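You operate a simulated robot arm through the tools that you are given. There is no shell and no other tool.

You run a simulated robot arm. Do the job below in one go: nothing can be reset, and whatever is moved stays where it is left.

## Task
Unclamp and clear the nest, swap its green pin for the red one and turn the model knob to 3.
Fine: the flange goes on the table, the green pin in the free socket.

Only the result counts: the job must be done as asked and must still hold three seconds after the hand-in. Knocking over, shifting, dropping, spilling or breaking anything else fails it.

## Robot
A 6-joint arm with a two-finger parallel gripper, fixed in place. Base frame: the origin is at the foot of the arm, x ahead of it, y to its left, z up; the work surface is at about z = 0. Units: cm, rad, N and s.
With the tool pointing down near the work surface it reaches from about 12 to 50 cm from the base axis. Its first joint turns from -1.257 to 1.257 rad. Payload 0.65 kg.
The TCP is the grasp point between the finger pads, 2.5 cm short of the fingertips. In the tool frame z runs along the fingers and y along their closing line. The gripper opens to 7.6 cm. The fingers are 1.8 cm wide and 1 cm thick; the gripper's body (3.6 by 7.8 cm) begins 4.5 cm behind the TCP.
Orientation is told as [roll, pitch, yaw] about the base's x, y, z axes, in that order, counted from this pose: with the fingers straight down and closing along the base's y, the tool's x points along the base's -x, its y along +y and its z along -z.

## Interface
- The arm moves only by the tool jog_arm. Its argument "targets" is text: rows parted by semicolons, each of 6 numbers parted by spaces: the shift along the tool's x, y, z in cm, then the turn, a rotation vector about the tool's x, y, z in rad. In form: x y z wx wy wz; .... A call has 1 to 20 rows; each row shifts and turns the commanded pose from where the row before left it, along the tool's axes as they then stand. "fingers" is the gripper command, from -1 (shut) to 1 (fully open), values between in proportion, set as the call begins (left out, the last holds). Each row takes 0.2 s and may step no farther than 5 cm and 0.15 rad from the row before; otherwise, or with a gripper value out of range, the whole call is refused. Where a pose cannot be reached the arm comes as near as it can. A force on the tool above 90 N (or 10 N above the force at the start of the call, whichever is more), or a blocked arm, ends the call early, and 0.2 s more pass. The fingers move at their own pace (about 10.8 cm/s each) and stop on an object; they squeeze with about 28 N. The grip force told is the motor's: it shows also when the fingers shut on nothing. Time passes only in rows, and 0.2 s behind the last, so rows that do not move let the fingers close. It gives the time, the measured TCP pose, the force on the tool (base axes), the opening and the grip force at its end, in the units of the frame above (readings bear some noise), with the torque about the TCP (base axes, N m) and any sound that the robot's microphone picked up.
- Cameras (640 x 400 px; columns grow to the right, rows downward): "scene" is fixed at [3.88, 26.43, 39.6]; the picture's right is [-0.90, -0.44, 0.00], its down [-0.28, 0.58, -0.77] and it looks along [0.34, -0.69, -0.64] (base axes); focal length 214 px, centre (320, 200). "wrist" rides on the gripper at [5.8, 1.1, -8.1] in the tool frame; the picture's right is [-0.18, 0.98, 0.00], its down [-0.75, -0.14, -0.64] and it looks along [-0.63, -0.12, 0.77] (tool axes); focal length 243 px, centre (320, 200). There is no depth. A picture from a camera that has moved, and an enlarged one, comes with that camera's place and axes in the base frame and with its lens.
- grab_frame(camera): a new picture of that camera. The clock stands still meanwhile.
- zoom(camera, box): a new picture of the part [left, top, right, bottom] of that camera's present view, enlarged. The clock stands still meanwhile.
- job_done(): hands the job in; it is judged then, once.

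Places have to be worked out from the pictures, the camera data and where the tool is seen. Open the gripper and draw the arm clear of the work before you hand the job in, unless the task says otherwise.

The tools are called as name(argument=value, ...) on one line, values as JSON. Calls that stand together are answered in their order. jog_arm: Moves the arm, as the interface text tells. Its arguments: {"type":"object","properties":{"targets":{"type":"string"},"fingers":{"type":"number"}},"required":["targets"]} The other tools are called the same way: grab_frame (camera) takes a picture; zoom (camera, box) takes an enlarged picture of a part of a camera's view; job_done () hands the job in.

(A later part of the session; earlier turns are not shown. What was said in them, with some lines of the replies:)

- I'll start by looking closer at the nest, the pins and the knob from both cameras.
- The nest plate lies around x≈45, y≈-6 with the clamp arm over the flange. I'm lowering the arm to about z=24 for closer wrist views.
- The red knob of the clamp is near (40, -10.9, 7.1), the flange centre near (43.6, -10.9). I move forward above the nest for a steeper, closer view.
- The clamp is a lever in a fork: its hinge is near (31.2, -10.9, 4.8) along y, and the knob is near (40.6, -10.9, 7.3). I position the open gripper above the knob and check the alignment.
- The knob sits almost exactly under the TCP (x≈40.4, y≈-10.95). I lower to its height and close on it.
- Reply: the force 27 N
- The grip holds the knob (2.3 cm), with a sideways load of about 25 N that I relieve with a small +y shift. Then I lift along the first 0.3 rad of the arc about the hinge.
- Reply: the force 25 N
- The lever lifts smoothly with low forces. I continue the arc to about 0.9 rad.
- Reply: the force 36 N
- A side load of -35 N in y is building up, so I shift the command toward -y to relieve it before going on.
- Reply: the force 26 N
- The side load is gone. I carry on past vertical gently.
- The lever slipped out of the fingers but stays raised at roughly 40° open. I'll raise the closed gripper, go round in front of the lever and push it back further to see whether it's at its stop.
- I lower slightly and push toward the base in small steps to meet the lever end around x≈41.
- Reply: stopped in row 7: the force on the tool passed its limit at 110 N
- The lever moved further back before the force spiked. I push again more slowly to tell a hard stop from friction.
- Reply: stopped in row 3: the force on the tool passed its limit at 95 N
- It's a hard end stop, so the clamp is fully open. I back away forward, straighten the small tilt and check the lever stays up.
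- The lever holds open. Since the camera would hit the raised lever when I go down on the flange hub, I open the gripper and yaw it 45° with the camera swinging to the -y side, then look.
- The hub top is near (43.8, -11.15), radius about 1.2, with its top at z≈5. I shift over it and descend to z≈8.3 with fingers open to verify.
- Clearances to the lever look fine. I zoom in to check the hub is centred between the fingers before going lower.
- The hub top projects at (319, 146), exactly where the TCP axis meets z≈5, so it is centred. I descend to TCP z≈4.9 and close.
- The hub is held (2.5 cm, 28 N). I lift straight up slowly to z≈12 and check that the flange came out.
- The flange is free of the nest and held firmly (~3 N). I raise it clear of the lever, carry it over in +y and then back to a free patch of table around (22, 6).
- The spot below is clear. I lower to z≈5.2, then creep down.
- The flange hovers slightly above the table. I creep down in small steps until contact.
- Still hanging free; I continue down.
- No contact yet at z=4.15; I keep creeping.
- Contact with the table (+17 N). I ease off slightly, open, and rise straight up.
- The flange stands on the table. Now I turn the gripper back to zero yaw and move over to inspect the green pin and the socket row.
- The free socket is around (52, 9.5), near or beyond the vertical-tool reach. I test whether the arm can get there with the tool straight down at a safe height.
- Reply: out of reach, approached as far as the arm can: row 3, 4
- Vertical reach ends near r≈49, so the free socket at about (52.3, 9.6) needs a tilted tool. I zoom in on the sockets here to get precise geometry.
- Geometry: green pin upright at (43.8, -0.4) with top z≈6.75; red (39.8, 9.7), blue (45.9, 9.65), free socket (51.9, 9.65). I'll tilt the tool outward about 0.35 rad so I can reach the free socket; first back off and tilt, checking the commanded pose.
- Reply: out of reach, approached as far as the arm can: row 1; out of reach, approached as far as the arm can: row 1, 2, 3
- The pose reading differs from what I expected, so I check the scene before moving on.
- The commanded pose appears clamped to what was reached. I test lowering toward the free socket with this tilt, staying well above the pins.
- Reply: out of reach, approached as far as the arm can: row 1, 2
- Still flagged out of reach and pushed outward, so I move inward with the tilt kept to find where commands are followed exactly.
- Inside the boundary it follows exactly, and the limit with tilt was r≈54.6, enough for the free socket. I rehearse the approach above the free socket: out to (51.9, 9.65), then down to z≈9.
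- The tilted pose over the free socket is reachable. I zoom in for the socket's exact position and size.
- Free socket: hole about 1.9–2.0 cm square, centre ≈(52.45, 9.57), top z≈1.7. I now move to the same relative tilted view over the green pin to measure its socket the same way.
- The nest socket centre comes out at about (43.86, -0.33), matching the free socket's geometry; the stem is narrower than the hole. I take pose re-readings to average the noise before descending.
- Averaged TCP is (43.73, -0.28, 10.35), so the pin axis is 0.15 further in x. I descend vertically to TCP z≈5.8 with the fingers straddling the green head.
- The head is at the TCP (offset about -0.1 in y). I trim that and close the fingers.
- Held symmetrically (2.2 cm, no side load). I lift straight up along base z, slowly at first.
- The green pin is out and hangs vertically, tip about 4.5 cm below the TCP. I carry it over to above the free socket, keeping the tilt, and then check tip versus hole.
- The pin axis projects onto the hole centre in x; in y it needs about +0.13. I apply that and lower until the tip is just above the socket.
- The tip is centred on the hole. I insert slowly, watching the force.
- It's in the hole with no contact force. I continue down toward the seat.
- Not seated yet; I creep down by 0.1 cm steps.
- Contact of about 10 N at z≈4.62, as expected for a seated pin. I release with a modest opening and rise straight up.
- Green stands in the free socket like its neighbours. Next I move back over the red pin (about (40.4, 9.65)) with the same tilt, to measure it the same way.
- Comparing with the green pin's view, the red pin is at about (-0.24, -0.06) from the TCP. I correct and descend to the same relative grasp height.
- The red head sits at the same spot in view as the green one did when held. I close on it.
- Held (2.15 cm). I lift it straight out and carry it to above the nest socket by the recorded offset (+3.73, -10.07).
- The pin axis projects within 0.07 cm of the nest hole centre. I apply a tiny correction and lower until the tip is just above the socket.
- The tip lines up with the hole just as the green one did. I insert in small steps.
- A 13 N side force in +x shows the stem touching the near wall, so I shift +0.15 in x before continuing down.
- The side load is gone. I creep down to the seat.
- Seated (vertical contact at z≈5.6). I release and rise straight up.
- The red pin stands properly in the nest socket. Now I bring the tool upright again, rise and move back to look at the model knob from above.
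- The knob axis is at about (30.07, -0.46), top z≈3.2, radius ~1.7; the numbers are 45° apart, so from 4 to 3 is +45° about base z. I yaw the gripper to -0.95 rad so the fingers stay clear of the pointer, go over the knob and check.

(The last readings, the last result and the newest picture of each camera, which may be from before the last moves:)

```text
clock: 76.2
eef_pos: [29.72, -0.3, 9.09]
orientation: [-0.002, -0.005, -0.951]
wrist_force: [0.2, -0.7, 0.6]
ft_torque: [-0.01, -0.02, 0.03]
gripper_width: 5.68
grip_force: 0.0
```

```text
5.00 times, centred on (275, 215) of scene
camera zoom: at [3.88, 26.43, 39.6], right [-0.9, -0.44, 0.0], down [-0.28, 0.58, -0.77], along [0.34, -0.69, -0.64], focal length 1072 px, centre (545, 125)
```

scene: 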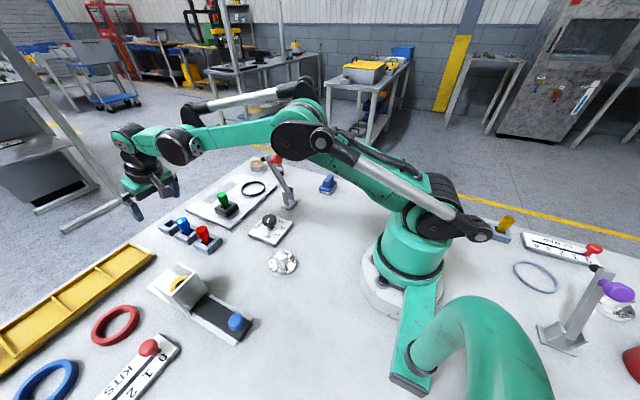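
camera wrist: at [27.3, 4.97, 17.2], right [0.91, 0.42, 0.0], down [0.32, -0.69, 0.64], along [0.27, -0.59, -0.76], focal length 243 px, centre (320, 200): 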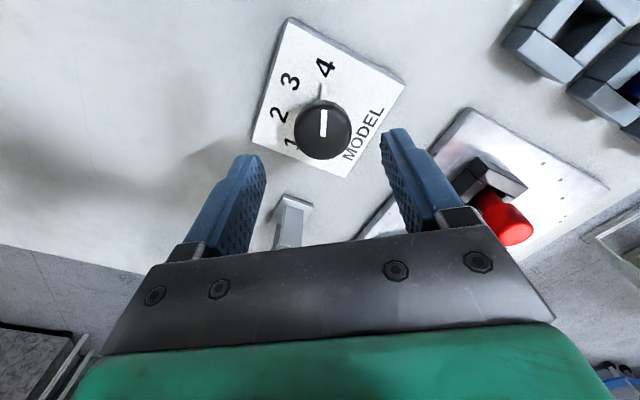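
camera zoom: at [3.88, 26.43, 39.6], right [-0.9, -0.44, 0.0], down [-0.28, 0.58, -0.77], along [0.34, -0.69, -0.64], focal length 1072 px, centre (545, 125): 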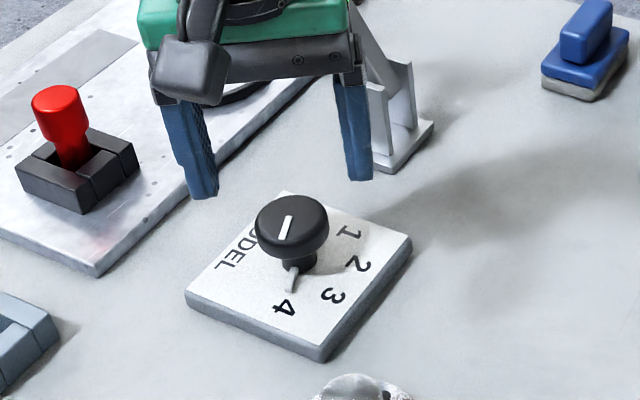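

The knob is about (+0.3, -0.1) from the TCP. I correct and lower so the fingertips straddle the cap above the plate.

jog_arm(targets="-0.28 0.19 0 0 0 0; 0 0 2 0 0 0; 0 0 1.8 0 0 0; 0 0 0 0 0 0; 0 0 0 0 0 0")

grab_frame(camera="wrist")

zoom(camera="scene", box=[225, 175, 325, 255])

```text
clock: 77.4
eef_pos: [30.19, -0.54, 5.34]
orientation: [-0.001, -0.002, -0.951]
wrist_force: [-0.8, 1.0, 0.4]
ft_torque: [0.0, 0.01, -0.01]
gripper_width: 5.68
grip_force: 0.1
```

```text
taken
camera wrist: at [27.73, 4.92, 13.36], right [0.91, 0.42, 0.0], down [0.32, -0.69, 0.64], along [0.27, -0.59, -0.76], focal length 243 px, centre (320, 200)
```

wrist: 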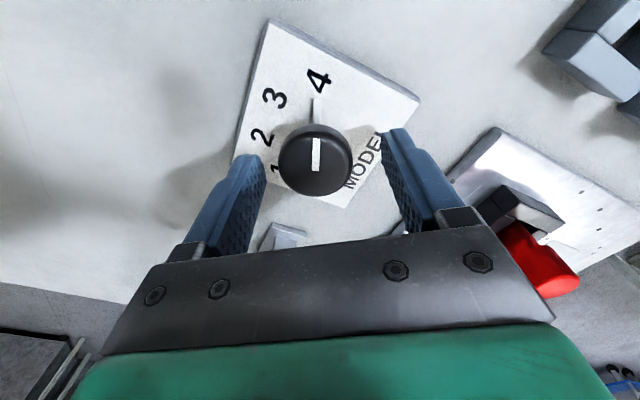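

```text
5.00 times, centred on (275, 215) of scene
camera zoom: at [3.88, 26.43, 39.6], right [-0.9, -0.44, 0.0], down [-0.28, 0.58, -0.77], along [0.34, -0.69, -0.64], focal length 1072 px, centre (545, 125)
```

zoom: 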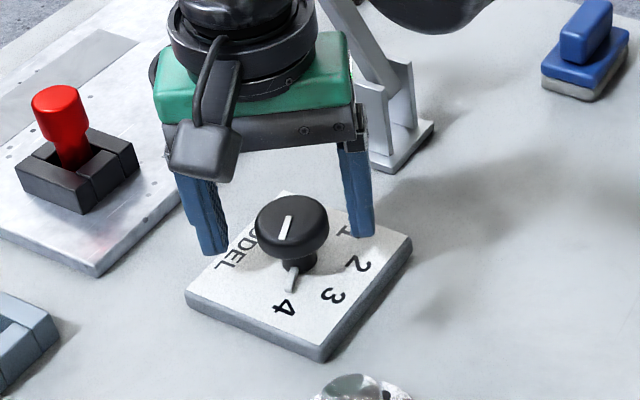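

Nearly centred; I trim -0.15 along the closing line, lower to z≈4.1 and close on the cap.

jog_arm(targets="0 -0.15 0.6 0 0 0; 0 0 0.6 0 0 0; 0 0 0 0 0 0")

jog_arm(targets="0 0 0 0 0 0; 0 0 0 0 0 0; 0 0 0 0 0 0", fingers=-1)

grab_frame(camera="wrist")

```text
clock: 78.2
eef_pos: [30.07, -0.55, 4.05]
orientation: [0.0, -0.001, -0.95]
wrist_force: [-0.6, -0.4, -0.2]
ft_torque: [-0.02, 0.02, 0.0]
gripper_width: 5.71
grip_force: 0.1
```

```text
clock: 79.0
eef_pos: [30.11, -0.57, 4.08]
orientation: [-0.004, -0.002, -0.951]
wrist_force: [-7.4, -5.0, -7.2]
ft_torque: [-0.04, 0.06, 0.01]
gripper_width: 3.29
grip_force: 44.8
```

```text
taken
camera wrist: at [27.58, 4.83, 12.17], right [0.91, 0.42, 0.0], down [0.32, -0.69, 0.64], along [0.27, -0.59, -0.76], focal length 243 px, centre (320, 200)
```

wrist: 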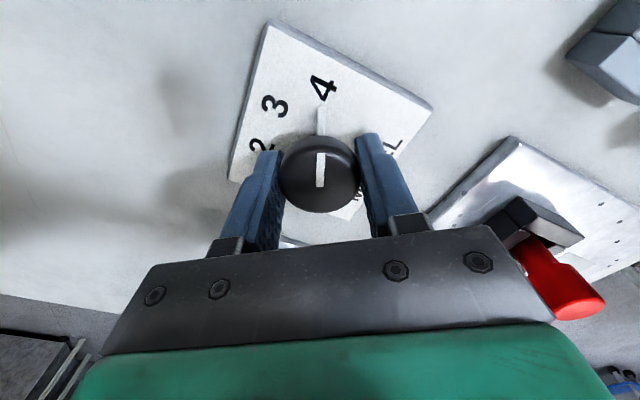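

Good grip, low side load. I turn the knob +45° about base z (tool -0.785) in small rows.

jog_arm(targets="0 0 0 0 0 -0.112; 0 0 0 0 0 -0.112; 0 0 0 0 0 -0.112; 0 0 0 0 0 -0.112; 0 0 0 0 0 -0.112; 0 0 0 0 0 -0.112; 0 0 0 0 0 -0.113; 0 0 0 0 0 0")

grab_frame(camera="wrist")

zoom(camera="scene", box=[225, 175, 325, 255])

```text
clock: 80.8
eef_pos: [30.01, -0.48, 3.98]
orientation: [0.002, 0.001, -0.161]
wrist_force: [-23.7, 31.2, 3.0]
ft_torque: [0.09, -0.34, -0.04]
gripper_width: 3.32
grip_force: 44.8
```

```text
taken
camera wrist: at [24.55, 1.47, 12.19], right [0.34, 0.94, 0.0], down [0.72, -0.26, 0.64], along [0.6, -0.22, -0.77], focal length 243 px, centre (320, 200)
```

wrist: 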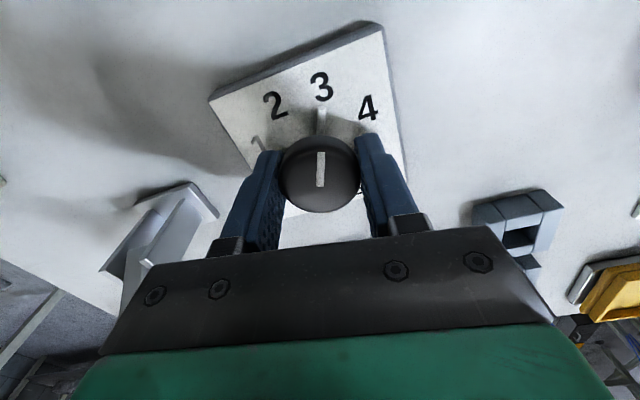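

```text
5.00 times, centred on (275, 215) of scene
camera zoom: at [3.88, 26.43, 39.6], right [-0.9, -0.44, 0.0], down [-0.28, 0.58, -0.77], along [0.34, -0.69, -0.64], focal length 1072 px, centre (545, 125)
```

zoom: 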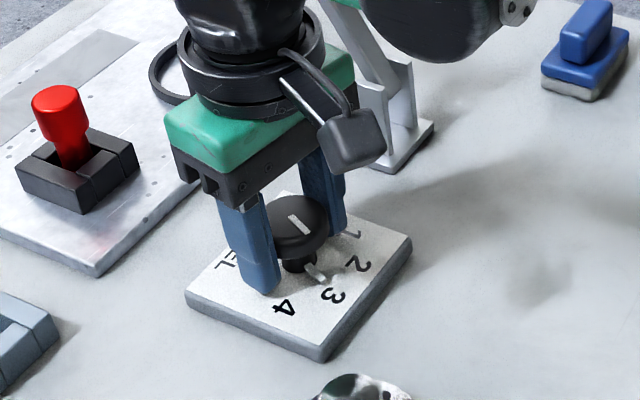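

The pointer is on 3. I relieve the lateral load, then open and rise.

jog_arm(targets="0.13 0.18 0 0 0 0; 0 0 0 0 0 0")

jog_arm(targets="0 0 0 0 0 0; 0 0 0 0 0 0; 0 0 -2 0 0 0; 0 0 -3 0 0 0; 0 0 -4 0 0 0; 3 0 -3 0 0 0; 3 0 0 0 0 0; 0 0 0 0 0 0", fingers=0.5)

grab_frame(camera="wrist")

zoom(camera="scene", box=[235, 195, 305, 255])

```text
clock: 81.4
eef_pos: [30.07, -0.51, 4.08]
orientation: [-0.004, -0.003, -0.167]
wrist_force: [5.4, 7.5, -27.4]
ft_torque: [0.11, 0.54, -0.04]
gripper_width: 3.31
grip_force: 44.7
```

```text
clock: 83.2
eef_pos: [24.33, 0.64, 15.91]
orientation: [-0.002, 0.0, -0.165]
wrist_force: [-0.2, 0.5, -1.2]
ft_torque: [0.0, 0.0, 0.02]
gripper_width: 5.69
grip_force: 0.1
```

```text
taken
camera wrist: at [18.71, 2.66, 24.09], right [0.34, 0.94, 0.0], down [0.72, -0.26, 0.64], along [0.6, -0.22, -0.77], focal length 243 px, centre (320, 200)
```

wrist: 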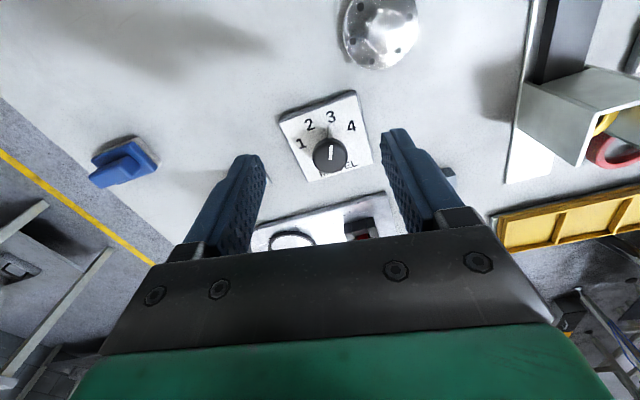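

```text
6.67 times, centred on (270, 225) of scene
camera zoom: at [3.88, 26.43, 39.6], right [-0.9, -0.44, 0.0], down [-0.28, 0.58, -0.77], along [0.34, -0.69, -0.64], focal length 1430 px, centre (653, 33)
```

zoom: 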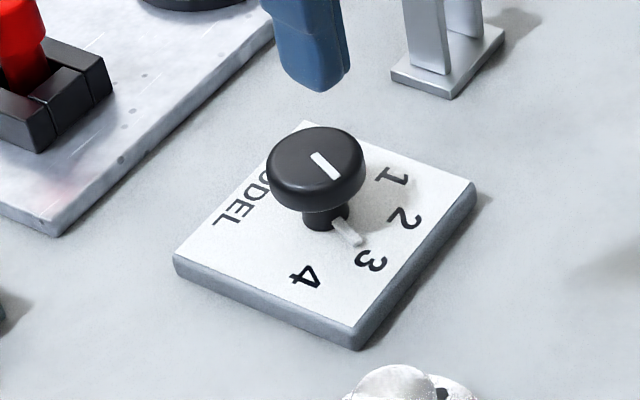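

The knob now points at 3. I zoom in to confirm the alignment and check the rest of the scene.

zoom(camera="wrist", box=[260, 70, 400, 190])

grab_frame(camera="scene")

zoom(camera="scene", box=[150, 145, 310, 255])

```text
3.33 times, centred on (330, 130) of wrist
camera zoom: at [18.71, 2.66, 24.09], right [0.34, 0.94, 0.0], down [0.72, -0.26, 0.64], along [0.6, -0.22, -0.77], focal length 809 px, centre (287, 433)
```

zoom: 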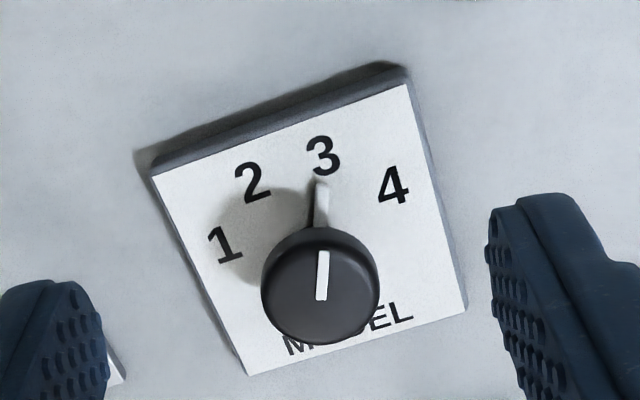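

```text
taken
```

scene: 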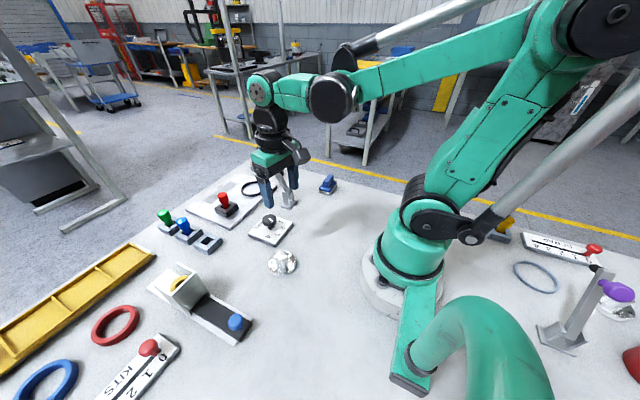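

```text
3.64 times, centred on (230, 200) of scene
camera zoom: at [3.88, 26.43, 39.6], right [-0.9, -0.44, 0.0], down [-0.28, 0.58, -0.77], along [0.34, -0.69, -0.64], focal length 780 px, centre (647, 200)
```

zoom: 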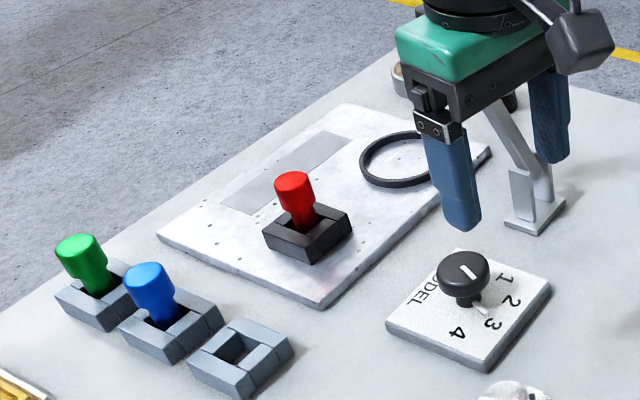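

The pointer sits at about 21–22°, right on 3. I open the gripper fully, draw the arm up clear and take a last look at everything.

jog_arm(targets="0 0 -4 0 0 0; 0 0 -4 0 0 0; 0 0 -4 0 0 0; 0 0 -4 0 0 0; 0 0 0 0 0 0; 0 0 0 0 0 0", fingers=1)

zoom(camera="scene", box=[140, 140, 340, 290])

grab_frame(camera="wrist")

```text
clock: 84.6
eef_pos: [24.17, 0.52, 31.78]
orientation: [-0.002, 0.001, -0.165]
wrist_force: [-0.1, -0.4, 0.2]
ft_torque: [-0.01, -0.01, 0.01]
gripper_width: 7.61
grip_force: 0.2
```

```text
2.67 times, centred on (240, 215) of scene
camera zoom: at [3.88, 26.43, 39.6], right [-0.9, -0.44, 0.0], down [-0.28, 0.58, -0.77], along [0.34, -0.69, -0.64], focal length 572 px, centre (533, 160)
```

zoom: 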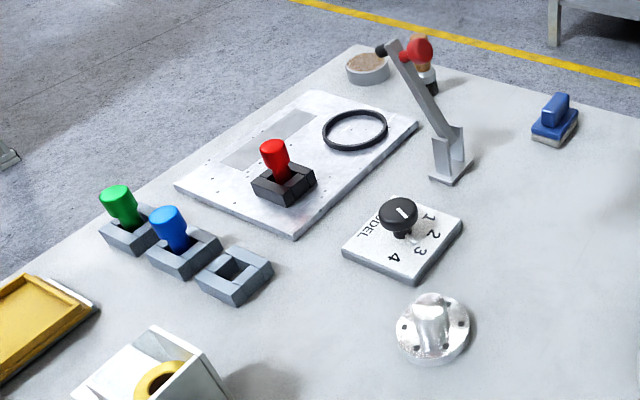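

```text
taken
camera wrist: at [18.64, 2.7, 39.98], right [0.34, 0.94, 0.0], down [0.72, -0.26, 0.64], along [0.6, -0.22, -0.77], focal length 243 px, centre (320, 200)
```

wrist: 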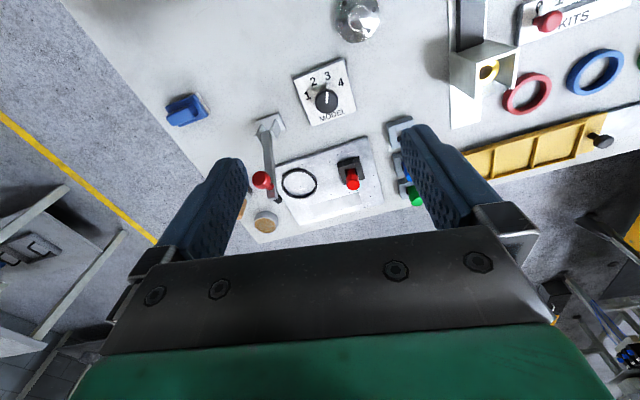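

The final views show the clamp fully open, the nest ring empty, and the flange upright on the table. The red pin is in the nest, the green pin is in the formerly free socket, the knob is on 3, and nothing else has moved. The arm is clear with the gripper open, so I hand the job in.

job_done()

```text
The job is handed in.
```

I did the job as asked and handed it in; I haven't seen the judge's verdict. In the last pictures before hand-in:

- **Clamp:** the lever is up against its end stop and stays there on its own.
- **Nest:** the flange is out and stands upright on the table at about (22, 6) cm.
- **Pins:** the red pin is in the nest. The green pin is in the socket that was empty at the start, at about (52.4, 9.6) cm. That socket is beyond the arm's straight-down reach, so I tilted the tool to place the green pin.
- **Knob:** the pointer is on 3.

While I was opening the clamp, the knob on its lever slipped out of the fingers once. I then pushed the lever the rest of the way until it hit its stop, with forces of about 95–110 N. The stamp, brush, blue pin and the other things near the nest look to be where they started. The gripper is open and the arm is clear of the work.
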